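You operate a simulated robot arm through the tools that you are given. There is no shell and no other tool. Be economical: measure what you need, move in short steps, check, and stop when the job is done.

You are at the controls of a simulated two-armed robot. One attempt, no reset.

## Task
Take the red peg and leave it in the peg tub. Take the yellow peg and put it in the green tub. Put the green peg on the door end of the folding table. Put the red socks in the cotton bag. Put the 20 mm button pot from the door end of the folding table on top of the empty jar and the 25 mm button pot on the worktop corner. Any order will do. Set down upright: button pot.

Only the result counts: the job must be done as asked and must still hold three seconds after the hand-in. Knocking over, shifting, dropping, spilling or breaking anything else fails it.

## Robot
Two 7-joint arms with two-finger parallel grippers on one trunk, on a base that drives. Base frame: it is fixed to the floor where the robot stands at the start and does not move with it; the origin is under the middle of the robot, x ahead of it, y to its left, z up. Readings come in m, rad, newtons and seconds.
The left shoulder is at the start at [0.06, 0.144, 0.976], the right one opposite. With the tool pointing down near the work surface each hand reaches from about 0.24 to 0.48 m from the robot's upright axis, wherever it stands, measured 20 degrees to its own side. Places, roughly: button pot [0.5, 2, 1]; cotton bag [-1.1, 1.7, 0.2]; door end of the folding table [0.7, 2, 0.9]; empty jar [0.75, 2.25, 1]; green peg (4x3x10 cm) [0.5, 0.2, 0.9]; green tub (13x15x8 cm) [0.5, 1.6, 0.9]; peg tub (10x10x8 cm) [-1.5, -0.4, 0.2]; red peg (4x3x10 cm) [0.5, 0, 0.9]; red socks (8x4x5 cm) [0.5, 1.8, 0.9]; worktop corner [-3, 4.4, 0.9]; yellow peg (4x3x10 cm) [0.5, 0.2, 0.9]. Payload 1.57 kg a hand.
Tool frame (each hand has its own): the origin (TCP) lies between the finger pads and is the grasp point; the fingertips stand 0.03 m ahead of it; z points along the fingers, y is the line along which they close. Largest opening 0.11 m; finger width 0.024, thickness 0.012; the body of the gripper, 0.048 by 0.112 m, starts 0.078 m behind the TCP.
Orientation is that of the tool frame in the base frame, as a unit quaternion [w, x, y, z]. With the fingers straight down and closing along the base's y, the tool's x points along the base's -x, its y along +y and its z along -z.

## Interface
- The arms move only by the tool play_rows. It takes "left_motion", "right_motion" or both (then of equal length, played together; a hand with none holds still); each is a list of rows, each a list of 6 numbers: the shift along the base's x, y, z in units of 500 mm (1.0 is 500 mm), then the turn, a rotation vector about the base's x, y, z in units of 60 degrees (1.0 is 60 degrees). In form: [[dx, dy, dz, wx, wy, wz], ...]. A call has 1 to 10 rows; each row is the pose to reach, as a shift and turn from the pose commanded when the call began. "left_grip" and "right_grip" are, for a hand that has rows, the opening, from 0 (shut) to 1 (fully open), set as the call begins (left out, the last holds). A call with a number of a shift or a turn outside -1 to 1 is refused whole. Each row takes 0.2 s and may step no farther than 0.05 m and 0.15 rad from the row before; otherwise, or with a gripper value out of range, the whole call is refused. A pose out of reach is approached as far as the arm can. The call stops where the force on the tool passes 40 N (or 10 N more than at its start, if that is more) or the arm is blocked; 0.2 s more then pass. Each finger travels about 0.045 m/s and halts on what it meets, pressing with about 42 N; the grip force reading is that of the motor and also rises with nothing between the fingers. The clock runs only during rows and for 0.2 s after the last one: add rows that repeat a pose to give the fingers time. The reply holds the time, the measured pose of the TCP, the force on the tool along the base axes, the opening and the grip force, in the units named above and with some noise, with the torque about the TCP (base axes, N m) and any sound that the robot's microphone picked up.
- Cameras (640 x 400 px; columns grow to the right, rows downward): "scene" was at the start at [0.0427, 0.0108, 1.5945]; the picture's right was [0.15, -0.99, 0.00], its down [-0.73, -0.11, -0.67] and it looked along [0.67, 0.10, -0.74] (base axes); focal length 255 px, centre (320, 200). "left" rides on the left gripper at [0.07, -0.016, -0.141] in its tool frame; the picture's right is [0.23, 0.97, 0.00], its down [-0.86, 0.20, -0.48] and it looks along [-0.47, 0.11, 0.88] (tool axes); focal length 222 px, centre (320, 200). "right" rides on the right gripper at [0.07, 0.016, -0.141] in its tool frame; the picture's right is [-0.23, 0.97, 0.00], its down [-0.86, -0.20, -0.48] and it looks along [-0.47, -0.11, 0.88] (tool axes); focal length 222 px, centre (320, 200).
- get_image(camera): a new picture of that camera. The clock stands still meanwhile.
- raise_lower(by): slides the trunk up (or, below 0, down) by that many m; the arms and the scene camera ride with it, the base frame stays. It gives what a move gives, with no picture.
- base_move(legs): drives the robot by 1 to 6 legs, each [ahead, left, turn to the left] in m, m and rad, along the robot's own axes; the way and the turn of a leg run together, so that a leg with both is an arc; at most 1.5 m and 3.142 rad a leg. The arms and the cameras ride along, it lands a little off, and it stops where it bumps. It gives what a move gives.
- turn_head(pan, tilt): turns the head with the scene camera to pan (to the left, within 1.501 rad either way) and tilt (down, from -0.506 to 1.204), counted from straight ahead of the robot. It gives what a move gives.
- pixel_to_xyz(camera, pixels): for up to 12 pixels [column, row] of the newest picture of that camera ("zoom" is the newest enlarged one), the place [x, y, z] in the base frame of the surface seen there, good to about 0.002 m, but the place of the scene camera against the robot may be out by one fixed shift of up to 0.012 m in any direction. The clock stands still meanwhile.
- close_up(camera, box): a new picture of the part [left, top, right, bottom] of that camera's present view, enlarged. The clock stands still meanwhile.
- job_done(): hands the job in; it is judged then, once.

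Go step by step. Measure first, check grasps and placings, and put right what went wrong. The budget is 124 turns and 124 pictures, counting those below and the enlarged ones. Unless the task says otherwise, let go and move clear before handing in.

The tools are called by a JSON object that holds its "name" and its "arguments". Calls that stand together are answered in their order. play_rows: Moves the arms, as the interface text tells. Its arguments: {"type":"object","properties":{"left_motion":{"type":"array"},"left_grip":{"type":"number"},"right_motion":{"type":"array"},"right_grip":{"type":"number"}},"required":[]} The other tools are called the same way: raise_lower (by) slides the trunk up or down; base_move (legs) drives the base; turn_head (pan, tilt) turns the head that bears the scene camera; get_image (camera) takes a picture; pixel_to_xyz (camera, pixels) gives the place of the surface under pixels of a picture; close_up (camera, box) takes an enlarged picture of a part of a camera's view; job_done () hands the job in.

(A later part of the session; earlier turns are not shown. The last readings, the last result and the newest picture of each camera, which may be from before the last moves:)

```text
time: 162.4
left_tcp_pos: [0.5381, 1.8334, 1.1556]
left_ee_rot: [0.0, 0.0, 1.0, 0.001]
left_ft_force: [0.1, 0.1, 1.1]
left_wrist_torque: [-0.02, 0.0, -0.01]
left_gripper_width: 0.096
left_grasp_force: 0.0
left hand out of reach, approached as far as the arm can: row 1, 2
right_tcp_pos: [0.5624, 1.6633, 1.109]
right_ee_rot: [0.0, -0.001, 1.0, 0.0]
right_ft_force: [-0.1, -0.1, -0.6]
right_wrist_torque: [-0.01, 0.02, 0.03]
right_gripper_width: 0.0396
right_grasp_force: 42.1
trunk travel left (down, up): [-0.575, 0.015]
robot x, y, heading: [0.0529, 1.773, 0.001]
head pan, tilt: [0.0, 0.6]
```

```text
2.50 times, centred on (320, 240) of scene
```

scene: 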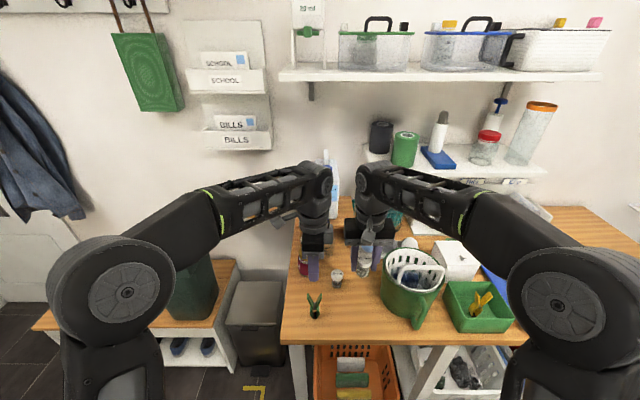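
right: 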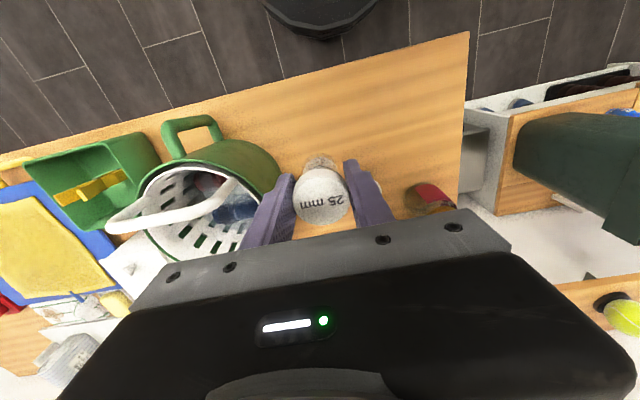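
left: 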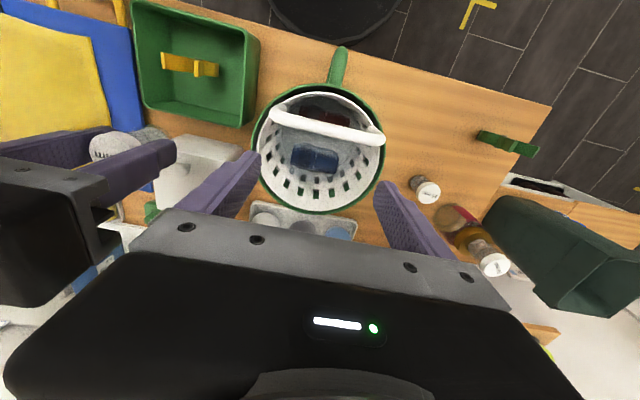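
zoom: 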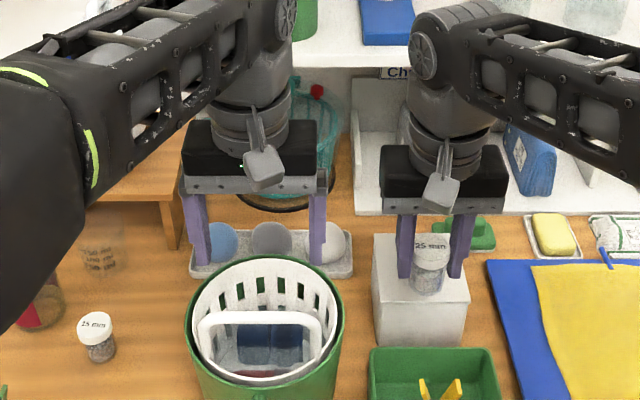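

The tilt was out of reach at this height. I drive 0.03 m ahead, compensate with the hand, and go 60 mm lower to see the orientation.

{"name": "base_move", "arguments": {"legs": [[0.035, 0, 0]]}}

{"name": "play_rows", "arguments": {"left_motion": [[-0.035, 0, -0.03, 0, 0, 0], [-0.06, 0, -0.06, 0, 0, 0], [-0.06, 0, -0.06, 0, 0, 0]]}}

```text
time: 163.3
left_tcp_pos: [0.5751, 1.8346, 1.1542]
left_ee_rot: [-0.002, 0.0, 1.0, 0.0]
left_ft_force: [0.9, 0.7, -0.5]
left_wrist_torque: [0.01, 0.04, -0.02]
left_gripper_width: 0.096
left_grasp_force: 0.1
right_tcp_pos: [0.6006, 1.6628, 1.1088]
right_ee_rot: [-0.001, -0.001, 1.0, 0.0]
right_ft_force: [0.7, 0.4, -1.2]
right_wrist_torque: [-0.03, 0.03, 0.0]
right_gripper_width: 0.0393
right_grasp_force: 41.8
trunk travel left (down, up): [-0.575, 0.015]
robot x, y, heading: [0.0882, 1.7752, -0.001]
head pan, tilt: [0.0, 0.6]
```

```text
time: 164.1
left_tcp_pos: [0.5434, 1.8338, 1.1259]
left_ee_rot: [0.0, 0.0, 1.0, -0.001]
left_ft_force: [0.6, -0.2, -1.0]
left_wrist_torque: [-0.03, 0.04, -0.03]
left_gripper_width: 0.0959
left_grasp_force: 0.0
right_tcp_pos: [0.5974, 1.6618, 1.1097]
right_ee_rot: [0.0, -0.001, 1.0, 0.0]
right_ft_force: [0.3, 0.2, -0.2]
right_wrist_torque: [-0.01, 0.01, -0.01]
right_gripper_width: 0.0398
right_grasp_force: 42.3
trunk travel left (down, up): [-0.575, 0.015]
robot x, y, heading: [0.0881, 1.7756, 0.001]
head pan, tilt: [0.0, 0.6]
```

Now apply the 6° tilt here.

{"name": "play_rows", "arguments": {"left_motion": [[-0.004, 0, 0, 0, 0.05, 0], [-0.006, 0, 0, 0, 0.1, 0], [-0.006, 0, 0, 0, 0.1, 0]]}}

{"name": "close_up", "arguments": {"camera": "left", "box": [200, 60, 440, 230]}}

{"name": "pixel_to_xyz", "arguments": {"camera": "zoom", "pixels": [[300, 200], [320, 120], [320, 150], [250, 120], [390, 140], [120, 300], [520, 300]]}}

```text
time: 164.9
left_tcp_pos: [0.5409, 1.8346, 1.1252]
left_ee_rot: [-0.054, 0.0, 0.999, -0.001]
left_ft_force: [-0.1, -0.7, 0.4]
left_wrist_torque: [-0.03, -0.01, -0.03]
left_gripper_width: 0.0958
left_grasp_force: 0.0
right_tcp_pos: [0.5968, 1.664, 1.1094]
right_ee_rot: [0.0, -0.001, 1.0, 0.001]
right_ft_force: [0.7, 0.2, -0.1]
right_wrist_torque: [0.01, 0.01, 0.01]
right_gripper_width: 0.0395
right_grasp_force: 41.6
trunk travel left (down, up): [-0.575, 0.015]
robot x, y, heading: [0.0887, 1.7733, -0.002]
head pan, tilt: [0.0, 0.6]
```

```text
2.35 times, centred on (320, 145) of left
```

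zoom: 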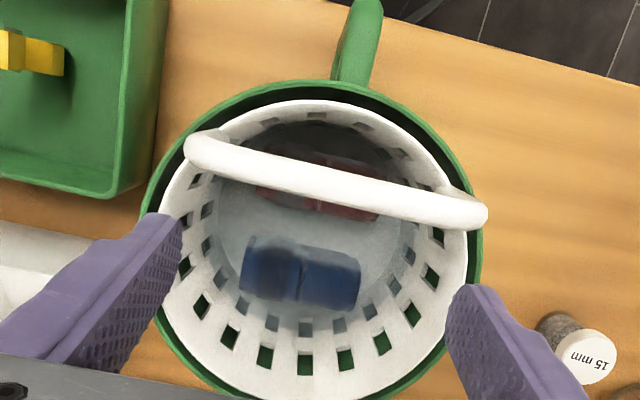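

```text
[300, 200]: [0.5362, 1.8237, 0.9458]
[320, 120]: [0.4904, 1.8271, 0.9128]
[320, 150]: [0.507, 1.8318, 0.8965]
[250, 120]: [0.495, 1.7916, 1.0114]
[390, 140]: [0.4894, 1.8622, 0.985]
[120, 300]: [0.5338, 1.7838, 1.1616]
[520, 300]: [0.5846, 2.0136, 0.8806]
```

Tilt is on (tool leans away from the hoop). I descend to z≈1.02 first, staying at x≈0.543, and check.

{"name": "play_rows", "arguments": {"left_motion": [[0.005, 0, -0.07, 0, 0, 0], [0.005, 0, -0.14, 0, 0, 0], [0.005, 0, -0.21, 0, 0, 0]]}}

{"name": "get_image", "arguments": {"camera": "left"}}

{"name": "close_up", "arguments": {"camera": "scene", "box": [240, 180, 400, 320]}}

```text
time: 165.7
left_tcp_pos: [0.5421, 1.833, 1.0189]
left_ee_rot: [-0.053, 0.0, 0.999, -0.001]
left_ft_force: [0.4, -0.4, -0.1]
left_wrist_torque: [-0.01, 0.01, -0.01]
left_gripper_width: 0.0958
left_grasp_force: 0.0
right_tcp_pos: [0.5971, 1.6624, 1.1084]
right_ee_rot: [0.0, -0.001, 1.0, -0.001]
right_ft_force: [0.1, -0.8, 0.0]
right_wrist_torque: [0.01, 0.04, 0.01]
right_gripper_width: 0.0396
right_grasp_force: 41.5
trunk travel left (down, up): [-0.575, 0.015]
robot x, y, heading: [0.0886, 1.7758, -0.002]
head pan, tilt: [0.0, 0.6]
```

```text
37 pictures are left
```

left: 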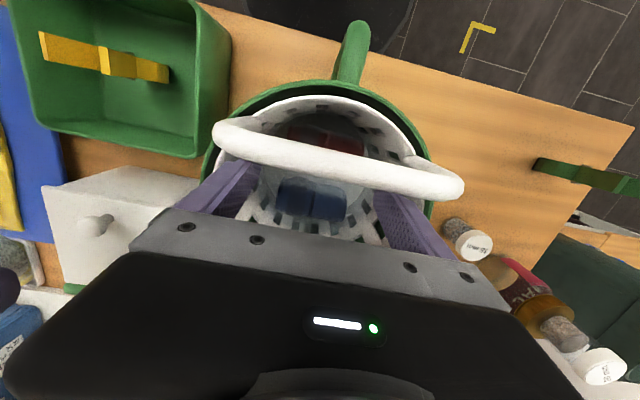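

```text
2.86 times, centred on (320, 250) of scene
```

zoom: 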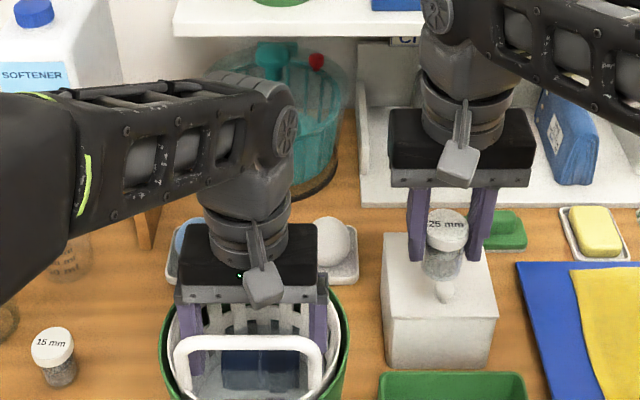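

Fingers straddle the basket interior with the hoop in front. I continue down 72 mm in small steps.

{"name": "play_rows", "arguments": {"left_motion": [[0, 0, -0.04, 0, 0, 0], [0, 0, -0.08, 0, 0, 0], [0, 0, -0.12, 0, 0, 0], [0, 0, -0.144, 0, 0, 0]]}}

{"name": "get_image", "arguments": {"camera": "left"}}

```text
time: 166.7
left_tcp_pos: [0.5436, 1.8351, 0.9476]
left_ee_rot: [-0.052, -0.001, 0.999, -0.001]
left_ft_force: [2.4, 4.4, 2.7]
left_wrist_torque: [-0.19, 0.06, 0.01]
left_gripper_width: 0.0915
left_grasp_force: 0.1
right_tcp_pos: [0.5973, 1.6645, 1.1079]
right_ee_rot: [0.001, -0.001, 1.0, 0.0]
right_ft_force: [0.1, 0.2, -0.4]
right_wrist_torque: [0.02, 0.01, -0.01]
right_gripper_width: 0.0393
right_grasp_force: 41.8
trunk travel left (down, up): [-0.575, 0.015]
robot x, y, heading: [0.088, 1.7761, -0.002]
head pan, tilt: [0.0, 0.6]
```

```text
35 pictures are left
```

left: 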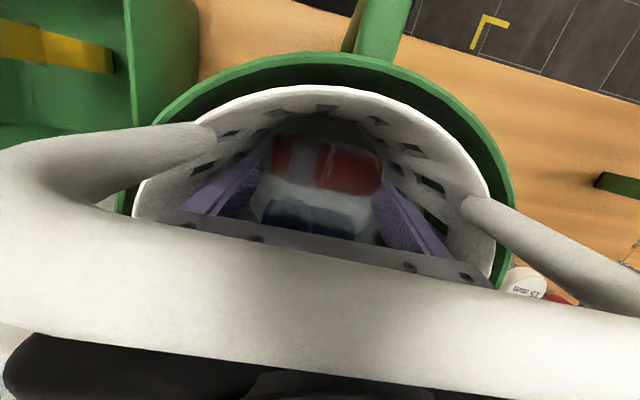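

At depth, the fingers flank the red roll (325,165), wall contact only ~4 N. I close and check.

{"name": "play_rows", "arguments": {"left_motion": [[0, 0, 0, 0, 0, 0], [0, 0, 0, 0, 0, 0], [0, 0, 0, 0, 0, 0], [0, 0, 0, 0, 0, 0]], "left_grip": 0}}

{"name": "get_image", "arguments": {"camera": "left"}}

```text
time: 167.7
left_tcp_pos: [0.5425, 1.8333, 0.9471]
left_ee_rot: [-0.053, -0.001, 0.999, 0.0]
left_ft_force: [-0.8, 0.5, 0.9]
left_wrist_torque: [-0.02, -0.02, 0.0]
left_gripper_width: 0.0741
left_grasp_force: 41.9
right_tcp_pos: [0.5965, 1.6629, 1.1093]
right_ee_rot: [0.0, 0.0, 1.0, 0.0]
right_ft_force: [0.3, 0.1, 0.0]
right_wrist_torque: [0.01, 0.0, 0.02]
right_gripper_width: 0.0396
right_grasp_force: 41.9
trunk travel left (down, up): [-0.575, 0.015]
robot x, y, heading: [0.0876, 1.7767, -0.001]
head pan, tilt: [0.0, 0.6]
```

```text
34 pictures are left
```

left: 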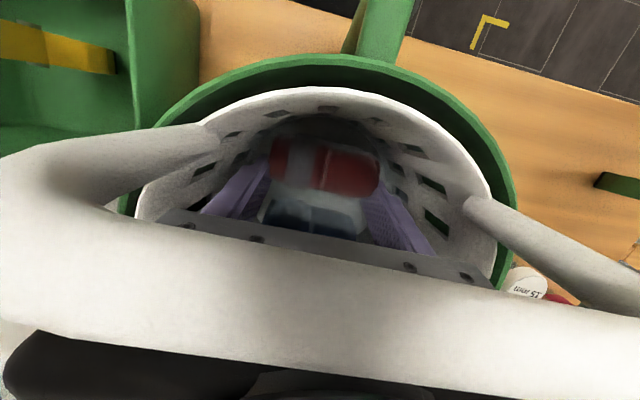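

Gripped at 74 mm with 42 N. The roll's near face lies just under the hoop, so I lift 40 mm, move +x 25 mm, then raise clear.

{"name": "play_rows", "arguments": {"left_motion": [[0, 0, 0.03, 0, 0, 0], [0.0, 0, 0.06, 0, 0, 0], [0.02, 0, 0.1, 0, 0, 0], [0.04, 0, 0.13, 0, 0, 0], [0.05, 0, 0.16, 0, 0, 0]]}}

{"name": "get_image", "arguments": {"camera": "left"}}

{"name": "close_up", "arguments": {"camera": "scene", "box": [240, 180, 400, 320]}}

```text
time: 168.9
left_tcp_pos: [0.5677, 1.8339, 1.0295]
left_ee_rot: [-0.053, 0.0, 0.999, 0.0]
left_ft_force: [0.0, 0.4, -0.2]
left_wrist_torque: [-0.01, -0.03, 0.0]
left_gripper_width: 0.0745
left_grasp_force: 42.4
right_tcp_pos: [0.5967, 1.6628, 1.1084]
right_ee_rot: [0.001, -0.001, 1.0, 0.0]
right_ft_force: [-1.0, 0.0, -0.2]
right_wrist_torque: [0.05, 0.01, 0.03]
right_gripper_width: 0.0396
right_grasp_force: 42.0
trunk travel left (down, up): [-0.575, 0.015]
robot x, y, heading: [0.0918, 1.7762, -0.002]
head pan, tilt: [0.0, 0.6]
```

```text
33 pictures are left
```

left: 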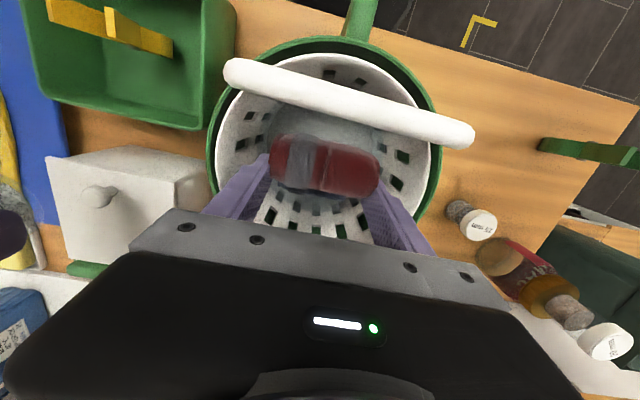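

```text
2.86 times, centred on (320, 250) of scene
```

zoom: 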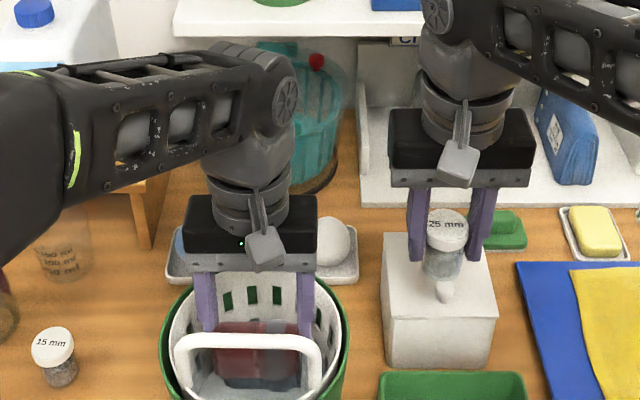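

The red roll is clear of the hoop. I raise to ~1.15 while removing the tilt.

{"name": "play_rows", "arguments": {"left_motion": [[0, 0, 0.06, 0, 0, 0], [0, 0, 0.12, 0, 0, 0], [0, 0, 0.17, 0, -0.05, 0], [0, 0, 0.21, 0, -0.1, 0], [-0.01, 0, 0.25, 0, -0.1, 0], [-0.02, 0, 0.26, 0, -0.1, 0]]}}

{"name": "close_up", "arguments": {"camera": "scene", "box": [240, 160, 400, 300]}}

{"name": "pixel_to_xyz", "arguments": {"camera": "zoom", "pixels": [[240, 300], [260, 310], [220, 320], [280, 330], [240, 340], [250, 285]]}}

```text
time: 170.3
left_tcp_pos: [0.5584, 1.8335, 1.1585]
left_ee_rot: [0.0, 0.001, 1.0, 0.001]
left_ft_force: [0.4, -1.2, -0.9]
left_wrist_torque: [0.0, -0.03, 0.02]
left_gripper_width: 0.0746
left_grasp_force: 41.8
right_tcp_pos: [0.5968, 1.6623, 1.1096]
right_ee_rot: [0.0, -0.001, 1.0, 0.0]
right_ft_force: [-0.2, -0.2, -1.2]
right_wrist_torque: [0.02, 0.01, -0.01]
right_gripper_width: 0.0395
right_grasp_force: 42.0
trunk travel left (down, up): [-0.575, 0.015]
robot x, y, heading: [0.0868, 1.7752, -0.003]
head pan, tilt: [0.0, 0.6]
```

```text
2.86 times, centred on (320, 230) of scene
```

zoom: 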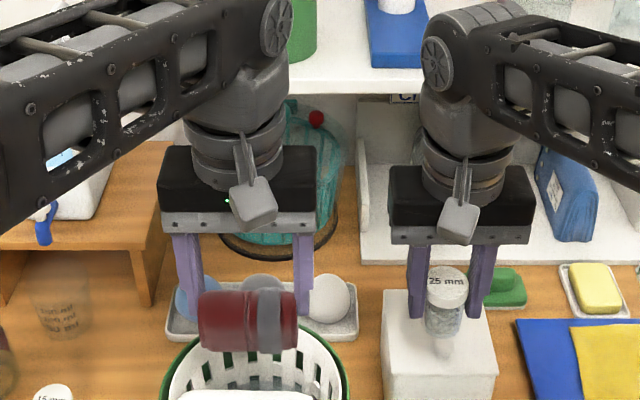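

```text
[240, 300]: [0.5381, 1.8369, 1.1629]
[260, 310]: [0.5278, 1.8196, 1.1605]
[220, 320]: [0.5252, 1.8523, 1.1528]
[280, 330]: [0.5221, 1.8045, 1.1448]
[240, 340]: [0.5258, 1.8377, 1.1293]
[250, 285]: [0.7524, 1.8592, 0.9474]
```

The roll hangs in the left hand, bottom ~1.107, above the hoop (1.084). I back off 0.44 m, turn to face -x, and look for the cotton bag.

{"name": "base_move", "arguments": {"legs": [[-0.44, 0, 0], [0, 0, 3.1]]}}

{"name": "turn_head", "arguments": {"pan": 0.0, "tilt": 0.9}}

{"name": "get_image", "arguments": {"camera": "scene"}}

```text
time: 180.2
left_tcp_pos: [-0.8201, 1.7377, 1.1576]
left_ee_rot: [0.0, 1.0, -0.022, 0.001]
left_ft_force: [1.0, 0.4, -0.3]
left_wrist_torque: [0.01, -0.01, 0.01]
left_gripper_width: 0.0745
left_grasp_force: 42.1
right_tcp_pos: [-0.8514, 1.9094, 1.1078]
right_ee_rot: [0.0, 1.0, -0.022, 0.0]
right_ft_force: [-0.7, -0.1, -0.6]
right_wrist_torque: [0.01, -0.02, -0.01]
right_gripper_width: 0.0393
right_grasp_force: 42.1
trunk travel left (down, up): [-0.575, 0.015]
robot x, y, heading: [-0.3494, 1.7752, 3.098]
head pan, tilt: [0.0, 0.6]
```

```text
time: 181.0
left_tcp_pos: [-0.8208, 1.7378, 1.1578]
left_ee_rot: [0.0, 1.0, -0.022, 0.0]
left_ft_force: [0.3, 0.2, 0.1]
left_wrist_torque: [0.0, -0.02, 0.0]
left_gripper_width: 0.0745
left_grasp_force: 41.6
right_tcp_pos: [-0.8521, 1.9091, 1.1096]
right_ee_rot: [0.0, 1.0, -0.021, -0.001]
right_ft_force: [0.6, -0.5, -0.6]
right_wrist_torque: [0.0, -0.01, 0.01]
right_gripper_width: 0.0393
right_grasp_force: 41.7
trunk travel left (down, up): [-0.575, 0.015]
robot x, y, heading: [-0.3465, 1.7779, 3.097]
head pan, tilt: [0.0, 0.901]
```

```text
30 pictures are left
```

scene: 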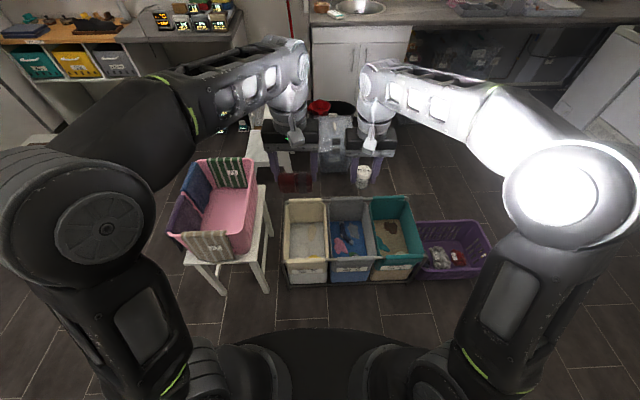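

A laundry sorter with three bags is at (355,245), each with a label. I enlarge it to read the labels.

{"name": "close_up", "arguments": {"camera": "scene", "box": [270, 180, 430, 290]}}

{"name": "pixel_to_xyz", "arguments": {"camera": "zoom", "pixels": [[60, 75], [225, 72], [60, 310], [220, 308], [140, 240], [140, 190], [290, 240], [400, 310], [400, 75], [600, 300], [590, 60], [140, 345]]}}

```text
3.64 times, centred on (350, 235) of scene
```

zoom: 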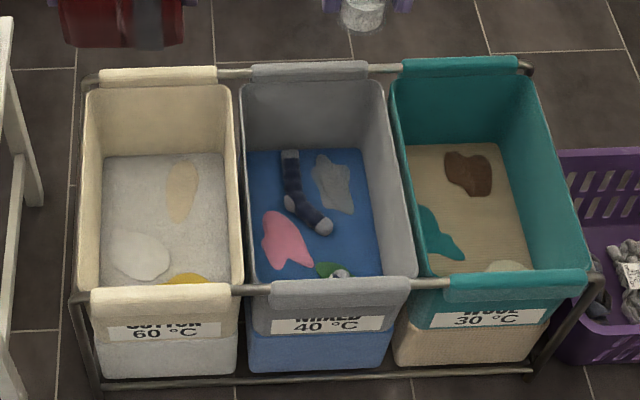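

```text
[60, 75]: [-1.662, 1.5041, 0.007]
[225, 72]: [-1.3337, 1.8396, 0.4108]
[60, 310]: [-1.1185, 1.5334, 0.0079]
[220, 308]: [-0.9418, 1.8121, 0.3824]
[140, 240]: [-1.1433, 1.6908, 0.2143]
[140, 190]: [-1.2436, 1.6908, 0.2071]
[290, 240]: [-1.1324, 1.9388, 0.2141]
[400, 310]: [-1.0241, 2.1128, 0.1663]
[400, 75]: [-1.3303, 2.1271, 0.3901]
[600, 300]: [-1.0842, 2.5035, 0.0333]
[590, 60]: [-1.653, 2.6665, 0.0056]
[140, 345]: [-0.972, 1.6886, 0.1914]
```

The label of the beige left bag reads "COTTON 60 °C": centre ≈(-1.135,1.69), rim z 0.40, laundry at 0.21. I lower the trunk, and check how high and near the pink basket beside it is.

{"name": "raise_lower", "arguments": {"by": -0.4}}

{"name": "raise_lower", "arguments": {"by": -0.16}}

{"name": "base_move", "arguments": {"legs": [[0, 0.03, 0.044]]}}

{"name": "turn_head", "arguments": {"pan": 0.1, "tilt": 0.7}}

{"name": "get_image", "arguments": {"camera": "scene"}}

```text
time: 184.8
left_tcp_pos: [-0.8209, 1.7376, 0.7576]
left_ee_rot: [0.0, 1.0, -0.022, 0.0]
left_ft_force: [-0.6, 0.2, -0.1]
left_wrist_torque: [0.0, 0.0, 0.03]
left_gripper_width: 0.0744
left_grasp_force: 41.9
right_tcp_pos: [-0.8517, 1.9097, 0.709]
right_ee_rot: [-0.001, 1.0, -0.022, 0.0]
right_ft_force: [-0.3, -0.4, 0.0]
right_wrist_torque: [0.0, -0.01, -0.01]
right_gripper_width: 0.0393
right_grasp_force: 41.9
trunk travel left (down, up): [-0.175, 0.415]
robot x, y, heading: [-0.3484, 1.7736, 3.098]
head pan, tilt: [0.0, 0.901]
```

```text
time: 186.7
left_tcp_pos: [-0.8208, 1.7357, 0.5983]
left_ee_rot: [0.0, 1.0, -0.022, 0.0]
left_ft_force: [-1.0, 0.5, -1.2]
left_wrist_torque: [0.01, 0.0, 0.02]
left_gripper_width: 0.0745
left_grasp_force: 42.5
right_tcp_pos: [-0.8515, 1.9097, 0.5496]
right_ee_rot: [0.0, 1.0, -0.021, 0.0]
right_ft_force: [-0.1, 0.8, -0.2]
right_wrist_torque: [0.01, -0.03, -0.01]
right_gripper_width: 0.0397
right_grasp_force: 41.8
trunk travel left (down, up): [-0.015, 0.575]
robot x, y, heading: [-0.348, 1.7743, 3.099]
head pan, tilt: [0.0, 0.901]
```

```text
time: 187.5
left_tcp_pos: [-0.8196, 1.6854, 0.5974]
left_ee_rot: [0.0, 1.0, 0.0, 0.0]
left_ft_force: [0.7, 0.0, 0.0]
left_wrist_torque: [-0.01, 0.01, 0.02]
left_gripper_width: 0.0745
left_grasp_force: 42.3
right_tcp_pos: [-0.8568, 1.857, 0.5479]
right_ee_rot: [0.0, 1.0, 0.001, 0.0]
right_ft_force: [0.1, 0.5, 0.2]
right_wrist_torque: [-0.02, -0.02, -0.01]
right_gripper_width: 0.0395
right_grasp_force: 41.3
trunk travel left (down, up): [-0.015, 0.575]
robot x, y, heading: [-0.3527, 1.7462, -3.143]
head pan, tilt: [0.0, 0.901]
```

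```text
time: 188.2
left_tcp_pos: [-0.8185, 1.6862, 0.5983]
left_ee_rot: [0.0, 1.0, 0.0, 0.0]
left_ft_force: [-0.5, -0.2, -0.9]
left_wrist_torque: [-0.01, -0.04, 0.0]
left_gripper_width: 0.0743
left_grasp_force: 42.0
right_tcp_pos: [-0.8588, 1.8585, 0.5499]
right_ee_rot: [0.0, 1.0, 0.001, 0.001]
right_ft_force: [0.4, -0.4, -0.7]
right_wrist_torque: [0.01, 0.01, -0.02]
right_gripper_width: 0.0395
right_grasp_force: 41.9
trunk travel left (down, up): [-0.015, 0.575]
robot x, y, heading: [-0.3518, 1.7443, -3.144]
head pan, tilt: [0.099, 0.7]
```

```text
28 pictures are left
```

scene: 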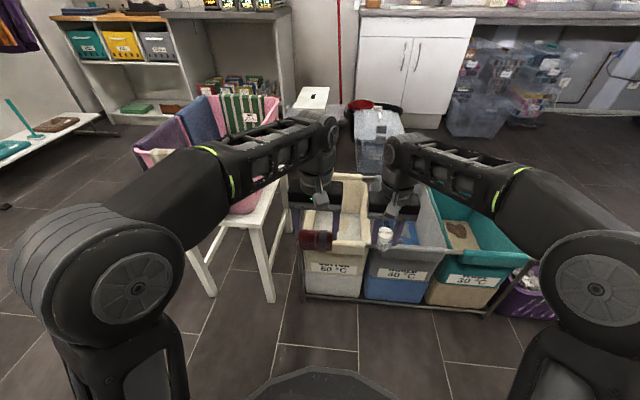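

The left forearm looks close to the pink basket in the picture; I measure basket corners, bench and the forearm.

{"name": "pixel_to_xyz", "arguments": {"camera": "scene", "pixels": [[262, 190], [255, 225], [277, 110], [155, 155], [250, 205], [270, 150], [170, 185], [225, 170], [295, 150], [300, 180]]}}

```text
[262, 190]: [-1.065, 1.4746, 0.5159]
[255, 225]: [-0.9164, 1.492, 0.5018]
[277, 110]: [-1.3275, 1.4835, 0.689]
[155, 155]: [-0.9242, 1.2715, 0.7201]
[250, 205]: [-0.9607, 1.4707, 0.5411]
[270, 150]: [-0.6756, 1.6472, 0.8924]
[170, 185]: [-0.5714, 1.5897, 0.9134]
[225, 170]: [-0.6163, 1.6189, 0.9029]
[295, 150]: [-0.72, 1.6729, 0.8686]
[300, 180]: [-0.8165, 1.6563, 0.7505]
```

The forearm (y≥1.59, z≥0.87) is well clear of the basket (y≤1.49, z≤0.72). I drive ahead 0.24 m and look from the left hand.

{"name": "base_move", "arguments": {"legs": [[0.24, 0, 0]]}}

{"name": "get_image", "arguments": {"camera": "left"}}

```text
time: 190.0
left_tcp_pos: [-1.0604, 1.6872, 0.5986]
left_ee_rot: [0.0, 1.0, 0.0, -0.001]
left_ft_force: [0.8, 0.0, 0.1]
left_wrist_torque: [0.04, 0.01, 0.02]
left_gripper_width: 0.0744
left_grasp_force: 42.1
right_tcp_pos: [-1.0992, 1.8581, 0.5493]
right_ee_rot: [0.0, 1.0, 0.0, 0.001]
right_ft_force: [0.8, 0.6, 0.5]
right_wrist_torque: [0.02, 0.0, 0.02]
right_gripper_width: 0.0397
right_grasp_force: 41.8
trunk travel left (down, up): [-0.015, 0.575]
robot x, y, heading: [-0.5901, 1.7476, 3.14]
head pan, tilt: [0.099, 0.7]
```

```text
27 pictures are left
```

left: 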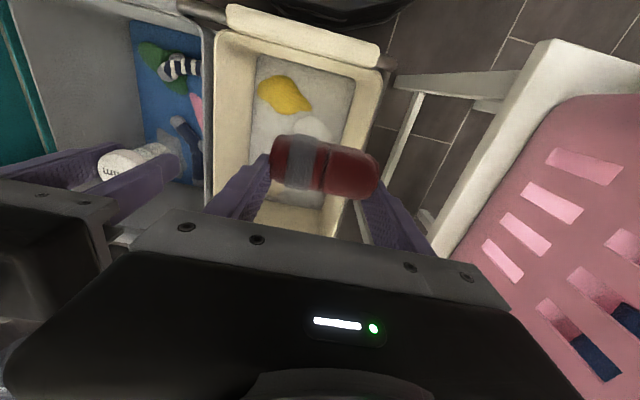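

The roll is over the cotton bag; I measure the bag's rim to centre the hand.

{"name": "pixel_to_xyz", "arguments": {"camera": "left", "pixels": [[228, 100], [248, 100], [350, 130], [372, 130], [300, 30], [295, 60], [280, 90], [330, 215]]}}

```text
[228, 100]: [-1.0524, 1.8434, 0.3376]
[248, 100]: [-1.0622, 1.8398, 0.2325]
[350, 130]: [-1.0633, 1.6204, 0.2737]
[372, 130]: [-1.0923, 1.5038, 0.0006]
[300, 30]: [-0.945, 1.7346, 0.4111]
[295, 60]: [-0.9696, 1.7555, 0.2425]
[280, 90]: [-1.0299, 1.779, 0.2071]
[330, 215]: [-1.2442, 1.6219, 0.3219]
```

Bag interior spans y≈1.61-1.84, front wall x≈-0.965. I shift +y 30 mm and -x 15 mm, and lower to z≈0.32.

{"name": "play_rows", "arguments": {"left_motion": [[-0.03, 0.06, 0, 0, 0, 0], [-0.03, 0.06, -0.09, 0, 0, 0], [-0.03, 0.06, -0.18, 0, 0, 0], [-0.03, 0.06, -0.27, 0, 0, 0], [-0.03, 0.06, -0.36, 0, 0, 0], [-0.03, 0.06, -0.45, 0, 0, 0], [-0.03, 0.06, -0.53, 0, 0, 0], [-0.03, 0.06, -0.57, 0, 0, 0]]}}

{"name": "get_image", "arguments": {"camera": "left"}}

```text
time: 191.8
left_tcp_pos: [-1.0743, 1.7171, 0.3129]
left_ee_rot: [-0.001, 1.0, 0.0, 0.0]
left_ft_force: [-0.1, -1.5, -1.1]
left_wrist_torque: [0.02, 0.03, 0.02]
left_gripper_width: 0.0744
left_grasp_force: 41.9
left hand out of reach, approached as far as the arm can: row 1
right_tcp_pos: [-1.0969, 1.8581, 0.5497]
right_ee_rot: [0.0, 1.0, 0.0, 0.0]
right_ft_force: [0.4, 1.2, -0.2]
right_wrist_torque: [0.03, 0.02, -0.01]
right_gripper_width: 0.0394
right_grasp_force: 42.3
trunk travel left (down, up): [-0.015, 0.575]
robot x, y, heading: [-0.5882, 1.7408, 3.146]
head pan, tilt: [0.099, 0.7]
```

```text
26 pictures are left
```

left: 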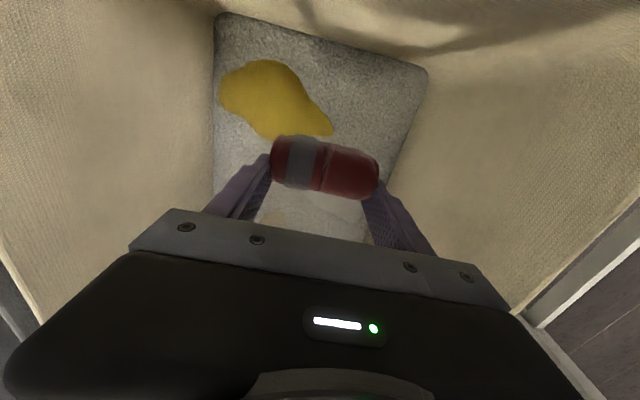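

Inside the cotton bag now, roll ~5 cm above the laundry. I lower 25 mm more, release to 96 mm, and rise.

{"name": "play_rows", "arguments": {"left_motion": [[0, 0, -0.05, 0, 0, 0], [0, 0, -0.05, 0, 0, 0]]}}

{"name": "play_rows", "arguments": {"left_motion": [[0, 0, 0, 0, 0, 0], [0, 0, 0, 0, 0, 0], [0, 0, 0, 0, 0, 0], [0, 0, 0.09, 0, 0, 0], [0, 0, 0.18, 0, 0, 0], [0, 0, 0.27, 0, 0, 0], [0, 0, 0.36, 0, 0, 0], [0, 0, 0.45, 0, 0, 0], [0, 0, 0.54, 0, 0, 0], [0, 0, 0.6, 0, 0, 0]], "left_grip": 0.87}}

{"name": "get_image", "arguments": {"camera": "left"}}

```text
time: 192.4
left_tcp_pos: [-1.0743, 1.7171, 0.2879]
left_ee_rot: [0.001, 1.0, 0.0, 0.0]
left_ft_force: [-0.3, 0.9, -0.4]
left_wrist_torque: [0.01, 0.02, 0.03]
left_gripper_width: 0.0746
left_grasp_force: 41.9
right_tcp_pos: [-1.0982, 1.8577, 0.5479]
right_ee_rot: [0.0, 1.0, -0.001, 0.0]
right_ft_force: [-0.3, 0.5, -0.3]
right_wrist_torque: [0.0, 0.0, 0.01]
right_gripper_width: 0.0396
right_grasp_force: 41.9
trunk travel left (down, up): [-0.015, 0.575]
robot x, y, heading: [-0.5928, 1.7476, 3.148]
head pan, tilt: [0.099, 0.7]
```

```text
time: 194.6
left_tcp_pos: [-1.0749, 1.7162, 0.5897]
left_ee_rot: [-0.001, 1.0, 0.0, 0.0]
left_ft_force: [-1.0, -0.1, 0.4]
left_wrist_torque: [0.06, -0.03, 0.0]
left_gripper_width: 0.0957
left_grasp_force: 0.0
right_tcp_pos: [-1.0972, 1.8571, 0.5492]
right_ee_rot: [0.001, 1.0, 0.0, 0.0]
right_ft_force: [0.0, -0.3, -0.8]
right_wrist_torque: [-0.03, 0.04, 0.0]
right_gripper_width: 0.0397
right_grasp_force: 41.7
trunk travel left (down, up): [-0.015, 0.575]
robot x, y, heading: [-0.5912, 1.7497, 3.137]
head pan, tilt: [0.099, 0.7]
```

```text
25 pictures are left
```

left: 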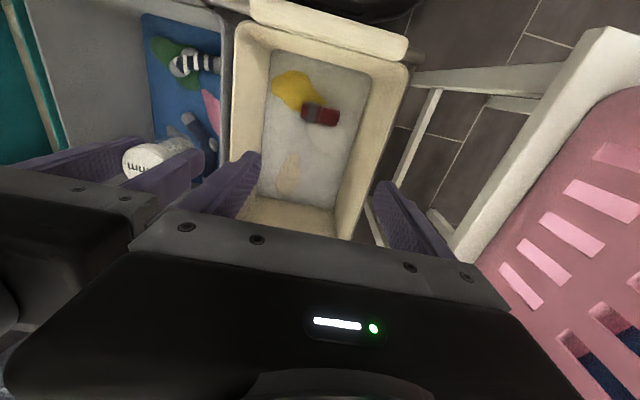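

The red roll lies in the cotton bag at (320,113). Now the 25 mm pot: I back off, raise the trunk, strafe to y≈3.0 and look toward the worktop corner.

{"name": "base_move", "arguments": {"legs": [[-0.35, 0, 0]]}}

{"name": "raise_lower", "arguments": {"by": 0.4}}

{"name": "raise_lower", "arguments": {"by": 0.17}}

{"name": "base_move", "arguments": {"legs": [[0, -1.25, 0]]}}

{"name": "turn_head", "arguments": {"pan": -0.45, "tilt": 0.35}}

{"name": "get_image", "arguments": {"camera": "scene"}}

```text
time: 196.9
left_tcp_pos: [-0.727, 1.7139, 0.5888]
left_ee_rot: [0.0, 1.0, 0.001, 0.0]
left_ft_force: [0.5, 0.5, 0.5]
left_wrist_torque: [0.01, 0.0, 0.02]
left_gripper_width: 0.0956
left_grasp_force: 0.0
right_tcp_pos: [-0.7496, 1.8568, 0.5477]
right_ee_rot: [0.0, 1.0, 0.002, 0.0]
right_ft_force: [-0.3, 0.5, 0.4]
right_wrist_torque: [0.03, -0.03, -0.03]
right_gripper_width: 0.0398
right_grasp_force: 42.2
trunk travel left (down, up): [-0.015, 0.575]
robot x, y, heading: [-0.2418, 1.7425, -3.14]
head pan, tilt: [0.099, 0.7]
```

```text
time: 200.7
left_tcp_pos: [-0.7257, 1.7161, 0.9889]
left_ee_rot: [0.0, 1.0, 0.001, 0.0]
left_ft_force: [0.1, 0.3, -0.2]
left_wrist_torque: [-0.01, -0.01, -0.02]
left_gripper_width: 0.0959
left_grasp_force: 0.0
right_tcp_pos: [-0.7488, 1.8565, 0.9486]
right_ee_rot: [0.0, 1.0, 0.002, 0.0]
right_ft_force: [-1.0, 0.3, -0.6]
right_wrist_torque: [0.01, 0.01, -0.02]
right_gripper_width: 0.0394
right_grasp_force: 42.4
trunk travel left (down, up): [-0.415, 0.175]
robot x, y, heading: [-0.2452, 1.7446, -3.138]
head pan, tilt: [0.099, 0.7]
```

```text
time: 202.6
left_tcp_pos: [-0.7256, 1.7153, 1.1582]
left_ee_rot: [0.0, 1.0, 0.001, 0.0]
left_ft_force: [0.7, 0.0, -0.1]
left_wrist_torque: [0.0, -0.01, 0.03]
left_gripper_width: 0.0956
left_grasp_force: 0.0
right_tcp_pos: [-0.7504, 1.8564, 1.1188]
right_ee_rot: [-0.001, 1.0, 0.002, 0.0]
right_ft_force: [-0.1, 0.5, -1.6]
right_wrist_torque: [-0.01, -0.02, -0.02]
right_gripper_width: 0.0395
right_grasp_force: 41.8
trunk travel left (down, up): [-0.585, 0.005]
robot x, y, heading: [-0.242, 1.745, -3.137]
head pan, tilt: [0.099, 0.7]
```

```text
time: 208.9
left_tcp_pos: [-0.7307, 2.9619, 1.1583]
left_ee_rot: [-0.001, 1.0, 0.003, 0.001]
left_ft_force: [0.0, 0.0, 0.4]
left_wrist_torque: [0.0, 0.0, 0.02]
left_gripper_width: 0.0957
left_grasp_force: 0.2
right_tcp_pos: [-0.7565, 3.1033, 1.1197]
right_ee_rot: [0.0, 1.0, 0.003, 0.0]
right_ft_force: [0.0, 0.6, -1.0]
right_wrist_torque: [-0.01, 0.02, -0.03]
right_gripper_width: 0.0397
right_grasp_force: 42.1
trunk travel left (down, up): [-0.585, 0.005]
robot x, y, heading: [-0.2479, 2.9926, -3.136]
head pan, tilt: [0.099, 0.7]
```

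```text
time: 209.9
left_tcp_pos: [-0.73, 2.9616, 1.1567]
left_ee_rot: [-0.001, 1.0, 0.003, 0.0]
left_ft_force: [-0.6, -0.5, -0.3]
left_wrist_torque: [0.02, -0.05, 0.04]
left_gripper_width: 0.0956
left_grasp_force: 0.0
right_tcp_pos: [-0.7557, 3.103, 1.1184]
right_ee_rot: [0.001, 1.0, 0.004, 0.0]
right_ft_force: [0.3, 0.1, -0.3]
right_wrist_torque: [-0.03, -0.02, -0.06]
right_gripper_width: 0.0395
right_grasp_force: 41.6
trunk travel left (down, up): [-0.585, 0.005]
robot x, y, heading: [-0.25, 2.9943, -3.134]
head pan, tilt: [-0.45, 0.351]
```

```text
24 pictures are left
```

scene: 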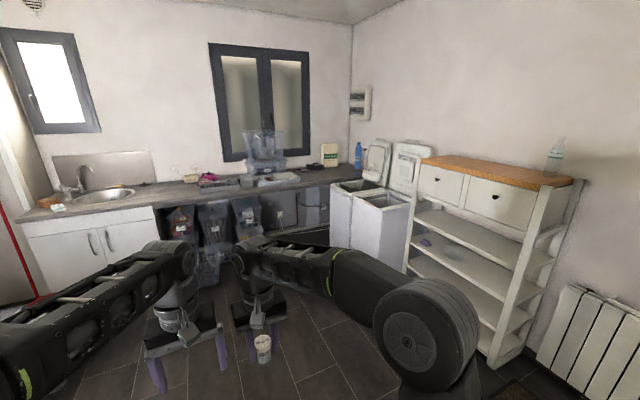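

The worktop runs to a corner near (315,175). I measure points along it and the machines in front.

{"name": "pixel_to_xyz", "arguments": {"camera": "scene", "pixels": [[300, 182], [325, 178], [268, 190], [335, 168], [310, 172], [232, 195], [350, 200], [385, 205], [330, 260], [280, 178], [230, 262], [330, 155]]}}

{"name": "close_up", "arguments": {"camera": "scene", "box": [170, 130, 410, 280]}}

```text
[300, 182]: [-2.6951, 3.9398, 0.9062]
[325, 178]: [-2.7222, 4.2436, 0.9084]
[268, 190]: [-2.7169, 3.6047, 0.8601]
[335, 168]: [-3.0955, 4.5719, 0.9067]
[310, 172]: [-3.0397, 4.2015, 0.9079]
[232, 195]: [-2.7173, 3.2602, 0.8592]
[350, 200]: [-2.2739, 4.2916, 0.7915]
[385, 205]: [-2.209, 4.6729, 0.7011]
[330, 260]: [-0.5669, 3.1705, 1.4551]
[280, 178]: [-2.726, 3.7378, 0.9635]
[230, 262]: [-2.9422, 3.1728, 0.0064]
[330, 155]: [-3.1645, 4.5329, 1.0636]
```

```text
2.67 times, centred on (290, 205) of scene
```

zoom: 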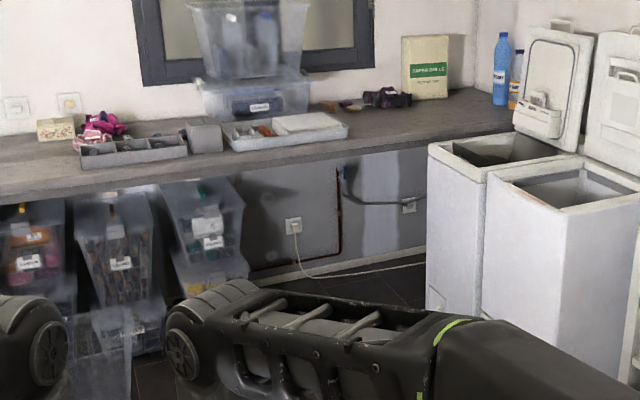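

{"name": "pixel_to_xyz", "arguments": {"camera": "zoom", "pixels": [[430, 150], [487, 180], [517, 120], [585, 150], [460, 110], [490, 112], [550, 60], [435, 290], [400, 105], [427, 97], [380, 98], [500, 70]]}}

{"name": "pixel_to_xyz", "arguments": {"camera": "zoom", "pixels": [[500, 131], [420, 144], [380, 200], [250, 270], [190, 270], [350, 125], [475, 92], [300, 150], [410, 210], [470, 130], [440, 125], [220, 190]]}}

```text
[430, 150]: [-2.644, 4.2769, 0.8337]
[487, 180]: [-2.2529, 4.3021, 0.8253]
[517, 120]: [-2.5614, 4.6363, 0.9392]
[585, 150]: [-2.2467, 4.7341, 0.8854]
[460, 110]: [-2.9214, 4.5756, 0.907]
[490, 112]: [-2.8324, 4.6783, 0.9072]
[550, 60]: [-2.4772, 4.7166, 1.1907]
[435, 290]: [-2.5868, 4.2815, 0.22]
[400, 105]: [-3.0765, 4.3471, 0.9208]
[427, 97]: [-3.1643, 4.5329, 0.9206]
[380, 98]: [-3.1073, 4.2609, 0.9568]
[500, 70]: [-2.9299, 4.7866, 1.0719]
```

```text
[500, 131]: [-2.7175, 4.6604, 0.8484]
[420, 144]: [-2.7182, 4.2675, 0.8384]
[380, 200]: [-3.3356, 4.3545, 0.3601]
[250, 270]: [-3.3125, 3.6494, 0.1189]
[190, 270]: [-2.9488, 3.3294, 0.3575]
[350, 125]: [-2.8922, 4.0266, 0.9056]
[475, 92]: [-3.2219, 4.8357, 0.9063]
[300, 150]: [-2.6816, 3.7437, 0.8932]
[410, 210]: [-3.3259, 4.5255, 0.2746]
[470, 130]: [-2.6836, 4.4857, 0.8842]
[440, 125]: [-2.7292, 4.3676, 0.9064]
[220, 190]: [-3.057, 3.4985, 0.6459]
```

The corner area is free around (-2.9,4.4); book at (-3.16,4.53), machine at x -2.64…-2.25, y≥4.28. I measure the clear boxes on the worktop, which the left arm must avoid, and fold the left arm back and left.

{"name": "pixel_to_xyz", "arguments": {"camera": "zoom", "pixels": [[250, 105], [205, 105], [305, 95], [215, 40], [295, 40], [290, 125], [345, 135], [235, 145], [200, 135], [100, 155], [230, 75], [300, 70]]}}

{"name": "play_rows", "arguments": {"left_motion": [[0.05, -0.05, -0.05, 0, 0, 0], [0.1, -0.1, -0.1, 0, 0, 0], [0.15, -0.15, -0.15, 0, 0, 0], [0.2, -0.2, -0.2, 0, 0, 0], [0.25, -0.25, -0.22, 0, 0, 0], [0.3, -0.3, -0.22, 0, 0, 0]], "left_grip": 0.2}}

```text
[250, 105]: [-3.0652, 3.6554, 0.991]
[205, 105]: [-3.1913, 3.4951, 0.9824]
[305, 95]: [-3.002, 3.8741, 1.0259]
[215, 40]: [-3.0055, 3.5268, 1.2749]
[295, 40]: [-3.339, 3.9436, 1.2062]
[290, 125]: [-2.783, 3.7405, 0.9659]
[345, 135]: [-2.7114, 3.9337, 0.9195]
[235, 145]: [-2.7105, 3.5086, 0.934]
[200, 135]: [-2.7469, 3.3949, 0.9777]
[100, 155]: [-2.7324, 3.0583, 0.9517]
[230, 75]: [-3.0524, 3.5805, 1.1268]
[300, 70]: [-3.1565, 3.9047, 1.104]
```

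```text
time: 211.3
left_tcp_pos: [-0.5809, 2.8105, 1.0489]
left_ee_rot: [-0.001, 1.0, 0.003, -0.001]
left_ft_force: [0.4, -0.8, -0.1]
left_wrist_torque: [0.02, 0.0, 0.03]
left_gripper_width: 0.0218
left_grasp_force: 0.0
right_tcp_pos: [-0.7558, 3.1024, 1.1183]
right_ee_rot: [-0.001, 1.0, 0.004, -0.001]
right_ft_force: [0.5, 0.0, -0.1]
right_wrist_torque: [0.04, 0.0, 0.01]
right_gripper_width: 0.0397
right_grasp_force: 42.1
trunk travel left (down, up): [-0.585, 0.005]
robot x, y, heading: [-0.2483, 2.9971, -3.139]
head pan, tilt: [-0.45, 0.351]
```

The left hand is tucked (tips at 1.02), boxes begin at x≈-3.0. I drive: right 0.5, ahead 1.8, right 0.43, to about (-2.05,3.93), then look.

{"name": "base_move", "arguments": {"legs": [[0, -0.5, 0], [1.5, 0, 0], [0.3, 0, 0]]}}

{"name": "turn_head", "arguments": {"pan": -0.5, "tilt": 0.6}}

{"name": "get_image", "arguments": {"camera": "scene"}}

```text
time: 222.9
left_tcp_pos: [-2.378, 3.2906, 1.0491]
left_ee_rot: [0.0, 1.0, 0.006, 0.0]
left_ft_force: [0.1, 0.4, -0.5]
left_wrist_torque: [-0.03, -0.03, 0.02]
left_gripper_width: 0.0221
left_grasp_force: 0.1
right_tcp_pos: [-2.5555, 3.58, 1.1181]
right_ee_rot: [0.0, 1.0, 0.007, -0.001]
right_ft_force: [-0.4, -0.5, -1.1]
right_wrist_torque: [0.01, -0.01, -0.02]
right_gripper_width: 0.0397
right_grasp_force: 42.1
trunk travel left (down, up): [-0.585, 0.005]
robot x, y, heading: [-2.0447, 3.4712, -3.132]
head pan, tilt: [-0.45, 0.351]
```

```text
time: 223.7
left_tcp_pos: [-2.3764, 3.2898, 1.0485]
left_ee_rot: [-0.001, 1.0, 0.007, 0.0]
left_ft_force: [-0.1, -0.7, -0.4]
left_wrist_torque: [0.0, 0.01, -0.03]
left_gripper_width: 0.0219
left_grasp_force: 0.1
right_tcp_pos: [-2.5556, 3.5784, 1.1177]
right_ee_rot: [0.0, 1.0, 0.007, -0.001]
right_ft_force: [-0.8, 0.1, 0.5]
right_wrist_torque: [-0.01, 0.0, -0.02]
right_gripper_width: 0.0396
right_grasp_force: 41.6
trunk travel left (down, up): [-0.585, 0.005]
robot x, y, heading: [-2.0407, 3.4739, -3.129]
head pan, tilt: [-0.499, 0.6]
```

```text
22 pictures are left
```

scene: 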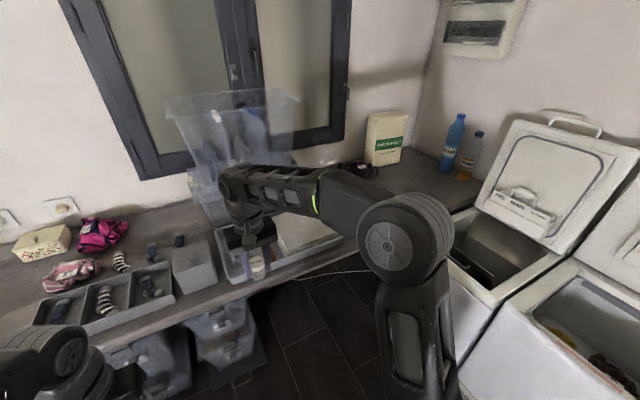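

The corner between book (385,140) and bottles (460,150) is free. I strafe right 0.45 m and drive ahead 0.4 m.

{"name": "base_move", "arguments": {"legs": [[0, -0.45, -0.01], [0.4, 0, 0]]}}

{"name": "get_image", "arguments": {"camera": "scene"}}

{"name": "get_image", "arguments": {"camera": "right"}}

```text
time: 228.5
left_tcp_pos: [-2.7849, 3.7456, 1.048]
left_ee_rot: [0.0, 1.0, -0.001, 0.0]
left_ft_force: [-0.5, -0.4, 0.3]
left_wrist_torque: [0.0, -0.02, 0.03]
left_gripper_width: 0.0215
left_grasp_force: 0.1
right_tcp_pos: [-2.9567, 4.0373, 1.1197]
right_ee_rot: [0.001, 1.0, -0.001, 0.0]
right_ft_force: [0.1, 0.7, -0.1]
right_wrist_torque: [-0.01, -0.02, -0.02]
right_gripper_width: 0.0396
right_grasp_force: 42.5
trunk travel left (down, up): [-0.585, 0.005]
robot x, y, heading: [-2.4498, 3.9231, 3.139]
head pan, tilt: [-0.499, 0.6]
```

```text
21 pictures are left
```

scene: 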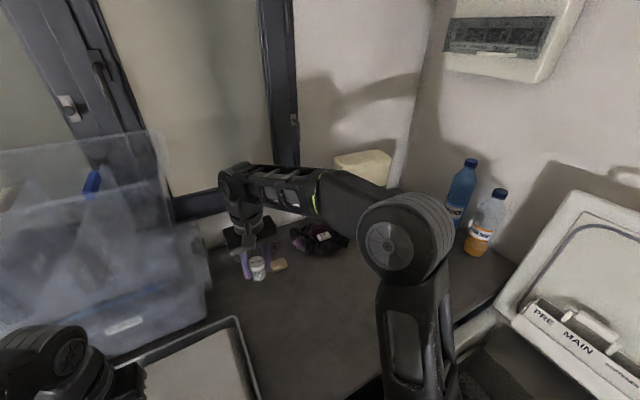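

```text
20 pictures are left
```

right: 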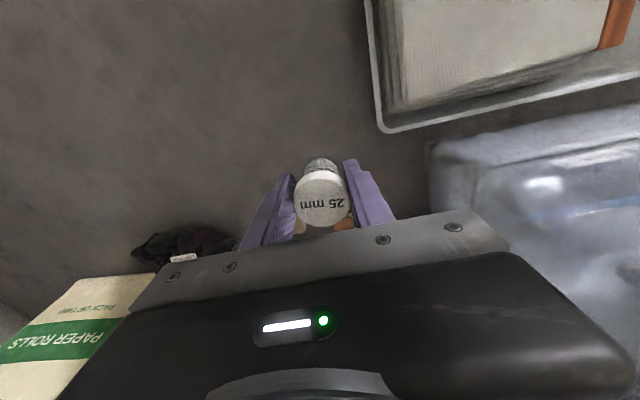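

A black cloth and a small beige thing lie behind; the free surface is up-left in the right view. I measure the surface and those items.

{"name": "pixel_to_xyz", "arguments": {"camera": "right", "pixels": [[60, 120], [10, 60], [100, 180], [140, 250], [185, 228], [235, 235], [318, 230], [30, 230], [150, 30], [100, 280]]}}

{"name": "pixel_to_xyz", "arguments": {"camera": "scene", "pixels": [[345, 245], [320, 222], [300, 245], [330, 280], [350, 330], [470, 300], [475, 245], [360, 180], [340, 260]]}}

```text
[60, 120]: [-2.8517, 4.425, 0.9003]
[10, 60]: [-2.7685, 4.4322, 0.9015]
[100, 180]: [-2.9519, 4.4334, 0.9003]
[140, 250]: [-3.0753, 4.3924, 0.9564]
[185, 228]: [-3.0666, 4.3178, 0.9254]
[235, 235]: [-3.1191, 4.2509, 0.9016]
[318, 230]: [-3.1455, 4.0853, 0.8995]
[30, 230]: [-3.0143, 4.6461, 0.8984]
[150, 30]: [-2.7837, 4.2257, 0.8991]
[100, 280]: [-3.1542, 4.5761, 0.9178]
```

```text
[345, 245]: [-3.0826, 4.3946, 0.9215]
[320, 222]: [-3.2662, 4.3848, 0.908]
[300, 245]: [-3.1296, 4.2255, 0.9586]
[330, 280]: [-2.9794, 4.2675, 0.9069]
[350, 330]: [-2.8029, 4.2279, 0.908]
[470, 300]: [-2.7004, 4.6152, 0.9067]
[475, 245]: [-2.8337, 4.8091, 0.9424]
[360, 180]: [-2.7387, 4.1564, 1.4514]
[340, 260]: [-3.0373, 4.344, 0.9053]
```

Surface z≈0.900; black cloth at x≤-3.06. I shift the base slightly (ahead 0.03, right 0.015), then carry the pot to about (-2.89,4.36) and lower to z≈1.0.

{"name": "base_move", "arguments": {"legs": [[0.03, -0.015, 0]]}}

{"name": "play_rows", "arguments": {"right_motion": [[0.028, 0.088, 0, 0, 0, 0], [0.056, 0.176, 0, 0, 0, 0], [0.084, 0.264, 0, 0, 0, 0], [0.112, 0.352, 0, 0, 0, 0], [0.14, 0.44, 0, 0, 0, 0], [0.168, 0.528, 0, 0, 0, 0], [0.19, 0.61, 0, 0, 0, 0], [0.19, 0.61, -0.08, 0, 0, 0], [0.19, 0.61, -0.16, 0, 0, 0], [0.19, 0.61, -0.24, 0, 0, 0]]}}

{"name": "get_image", "arguments": {"camera": "right"}}

```text
time: 229.3
left_tcp_pos: [-2.8145, 3.7607, 1.0494]
left_ee_rot: [0.0, 1.0, -0.001, 0.001]
left_ft_force: [-0.3, -0.4, 0.3]
left_wrist_torque: [-0.02, -0.02, 0.01]
left_gripper_width: 0.0223
left_grasp_force: 0.0
right_tcp_pos: [-2.9886, 4.0529, 1.1186]
right_ee_rot: [0.0, 1.0, 0.0, 0.001]
right_ft_force: [-0.9, 0.1, -1.1]
right_wrist_torque: [-0.04, -0.01, -0.03]
right_gripper_width: 0.0396
right_grasp_force: 42.1
trunk travel left (down, up): [-0.585, 0.005]
robot x, y, heading: [-2.4794, 3.9387, 3.14]
head pan, tilt: [-0.499, 0.6]
```

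```text
time: 231.5
left_tcp_pos: [-2.8139, 3.7597, 1.0489]
left_ee_rot: [0.0, 1.0, -0.001, -0.001]
left_ft_force: [-0.7, -0.4, 0.7]
left_wrist_torque: [0.02, -0.01, -0.03]
left_gripper_width: 0.0219
left_grasp_force: 0.1
right_tcp_pos: [-2.8915, 4.3589, 0.9978]
right_ee_rot: [0.0, 1.0, 0.001, -0.001]
right_ft_force: [0.1, 0.3, 0.2]
right_wrist_torque: [-0.01, -0.02, -0.01]
right_gripper_width: 0.0398
right_grasp_force: 42.1
trunk travel left (down, up): [-0.585, 0.005]
robot x, y, heading: [-2.4791, 3.9377, 3.139]
head pan, tilt: [-0.499, 0.6]
```

```text
19 pictures are left
```

right: 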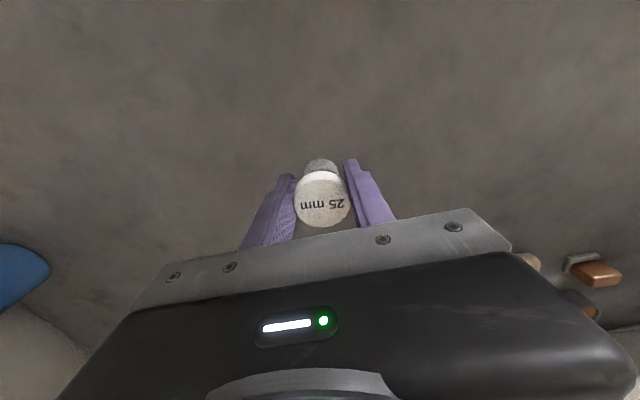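

Reached (-2.89,4.36) over free worktop. I move another 30 mm toward the corner and lower to z≈0.955.

{"name": "play_rows", "arguments": {"right_motion": [[-0.05, 0.04, 0, 0, 0, 0], [-0.05, 0.04, -0.05, 0, 0, 0], [-0.05, 0.04, -0.084, 0, 0, 0], [-0.05, 0.04, -0.084, 0, 0, 0]]}}

{"name": "get_image", "arguments": {"camera": "right"}}

{"name": "pixel_to_xyz", "arguments": {"camera": "right", "pixels": [[320, 130], [220, 200], [430, 190], [320, 145]]}}

```text
time: 232.5
left_tcp_pos: [-2.8133, 3.7599, 1.0494]
left_ee_rot: [-0.001, 1.0, -0.001, 0.0]
left_ft_force: [0.9, -0.2, -0.8]
left_wrist_torque: [-0.03, 0.0, 0.0]
left_gripper_width: 0.0218
left_grasp_force: 0.1
right_tcp_pos: [-2.9168, 4.3771, 0.9567]
right_ee_rot: [0.0, 1.0, 0.0, 0.0]
right_ft_force: [0.6, -0.9, -0.8]
right_wrist_torque: [-0.01, 0.0, -0.02]
right_gripper_width: 0.0395
right_grasp_force: 41.9
trunk travel left (down, up): [-0.585, 0.005]
robot x, y, heading: [-2.4792, 3.9389, 3.139]
head pan, tilt: [-0.499, 0.6]
```

```text
18 pictures are left
```

right: 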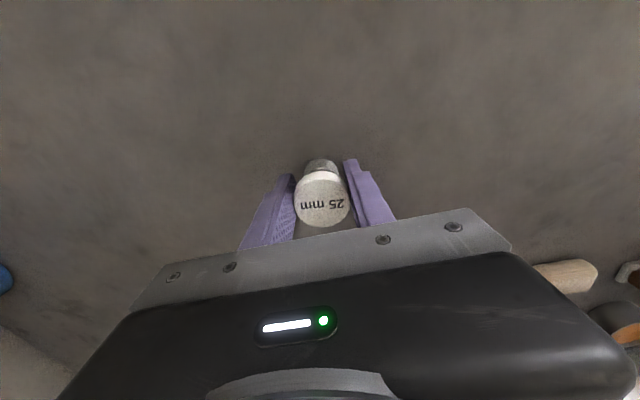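

```text
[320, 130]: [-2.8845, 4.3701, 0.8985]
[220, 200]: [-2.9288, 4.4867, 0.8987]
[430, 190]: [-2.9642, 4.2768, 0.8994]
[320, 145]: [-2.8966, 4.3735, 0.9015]
```

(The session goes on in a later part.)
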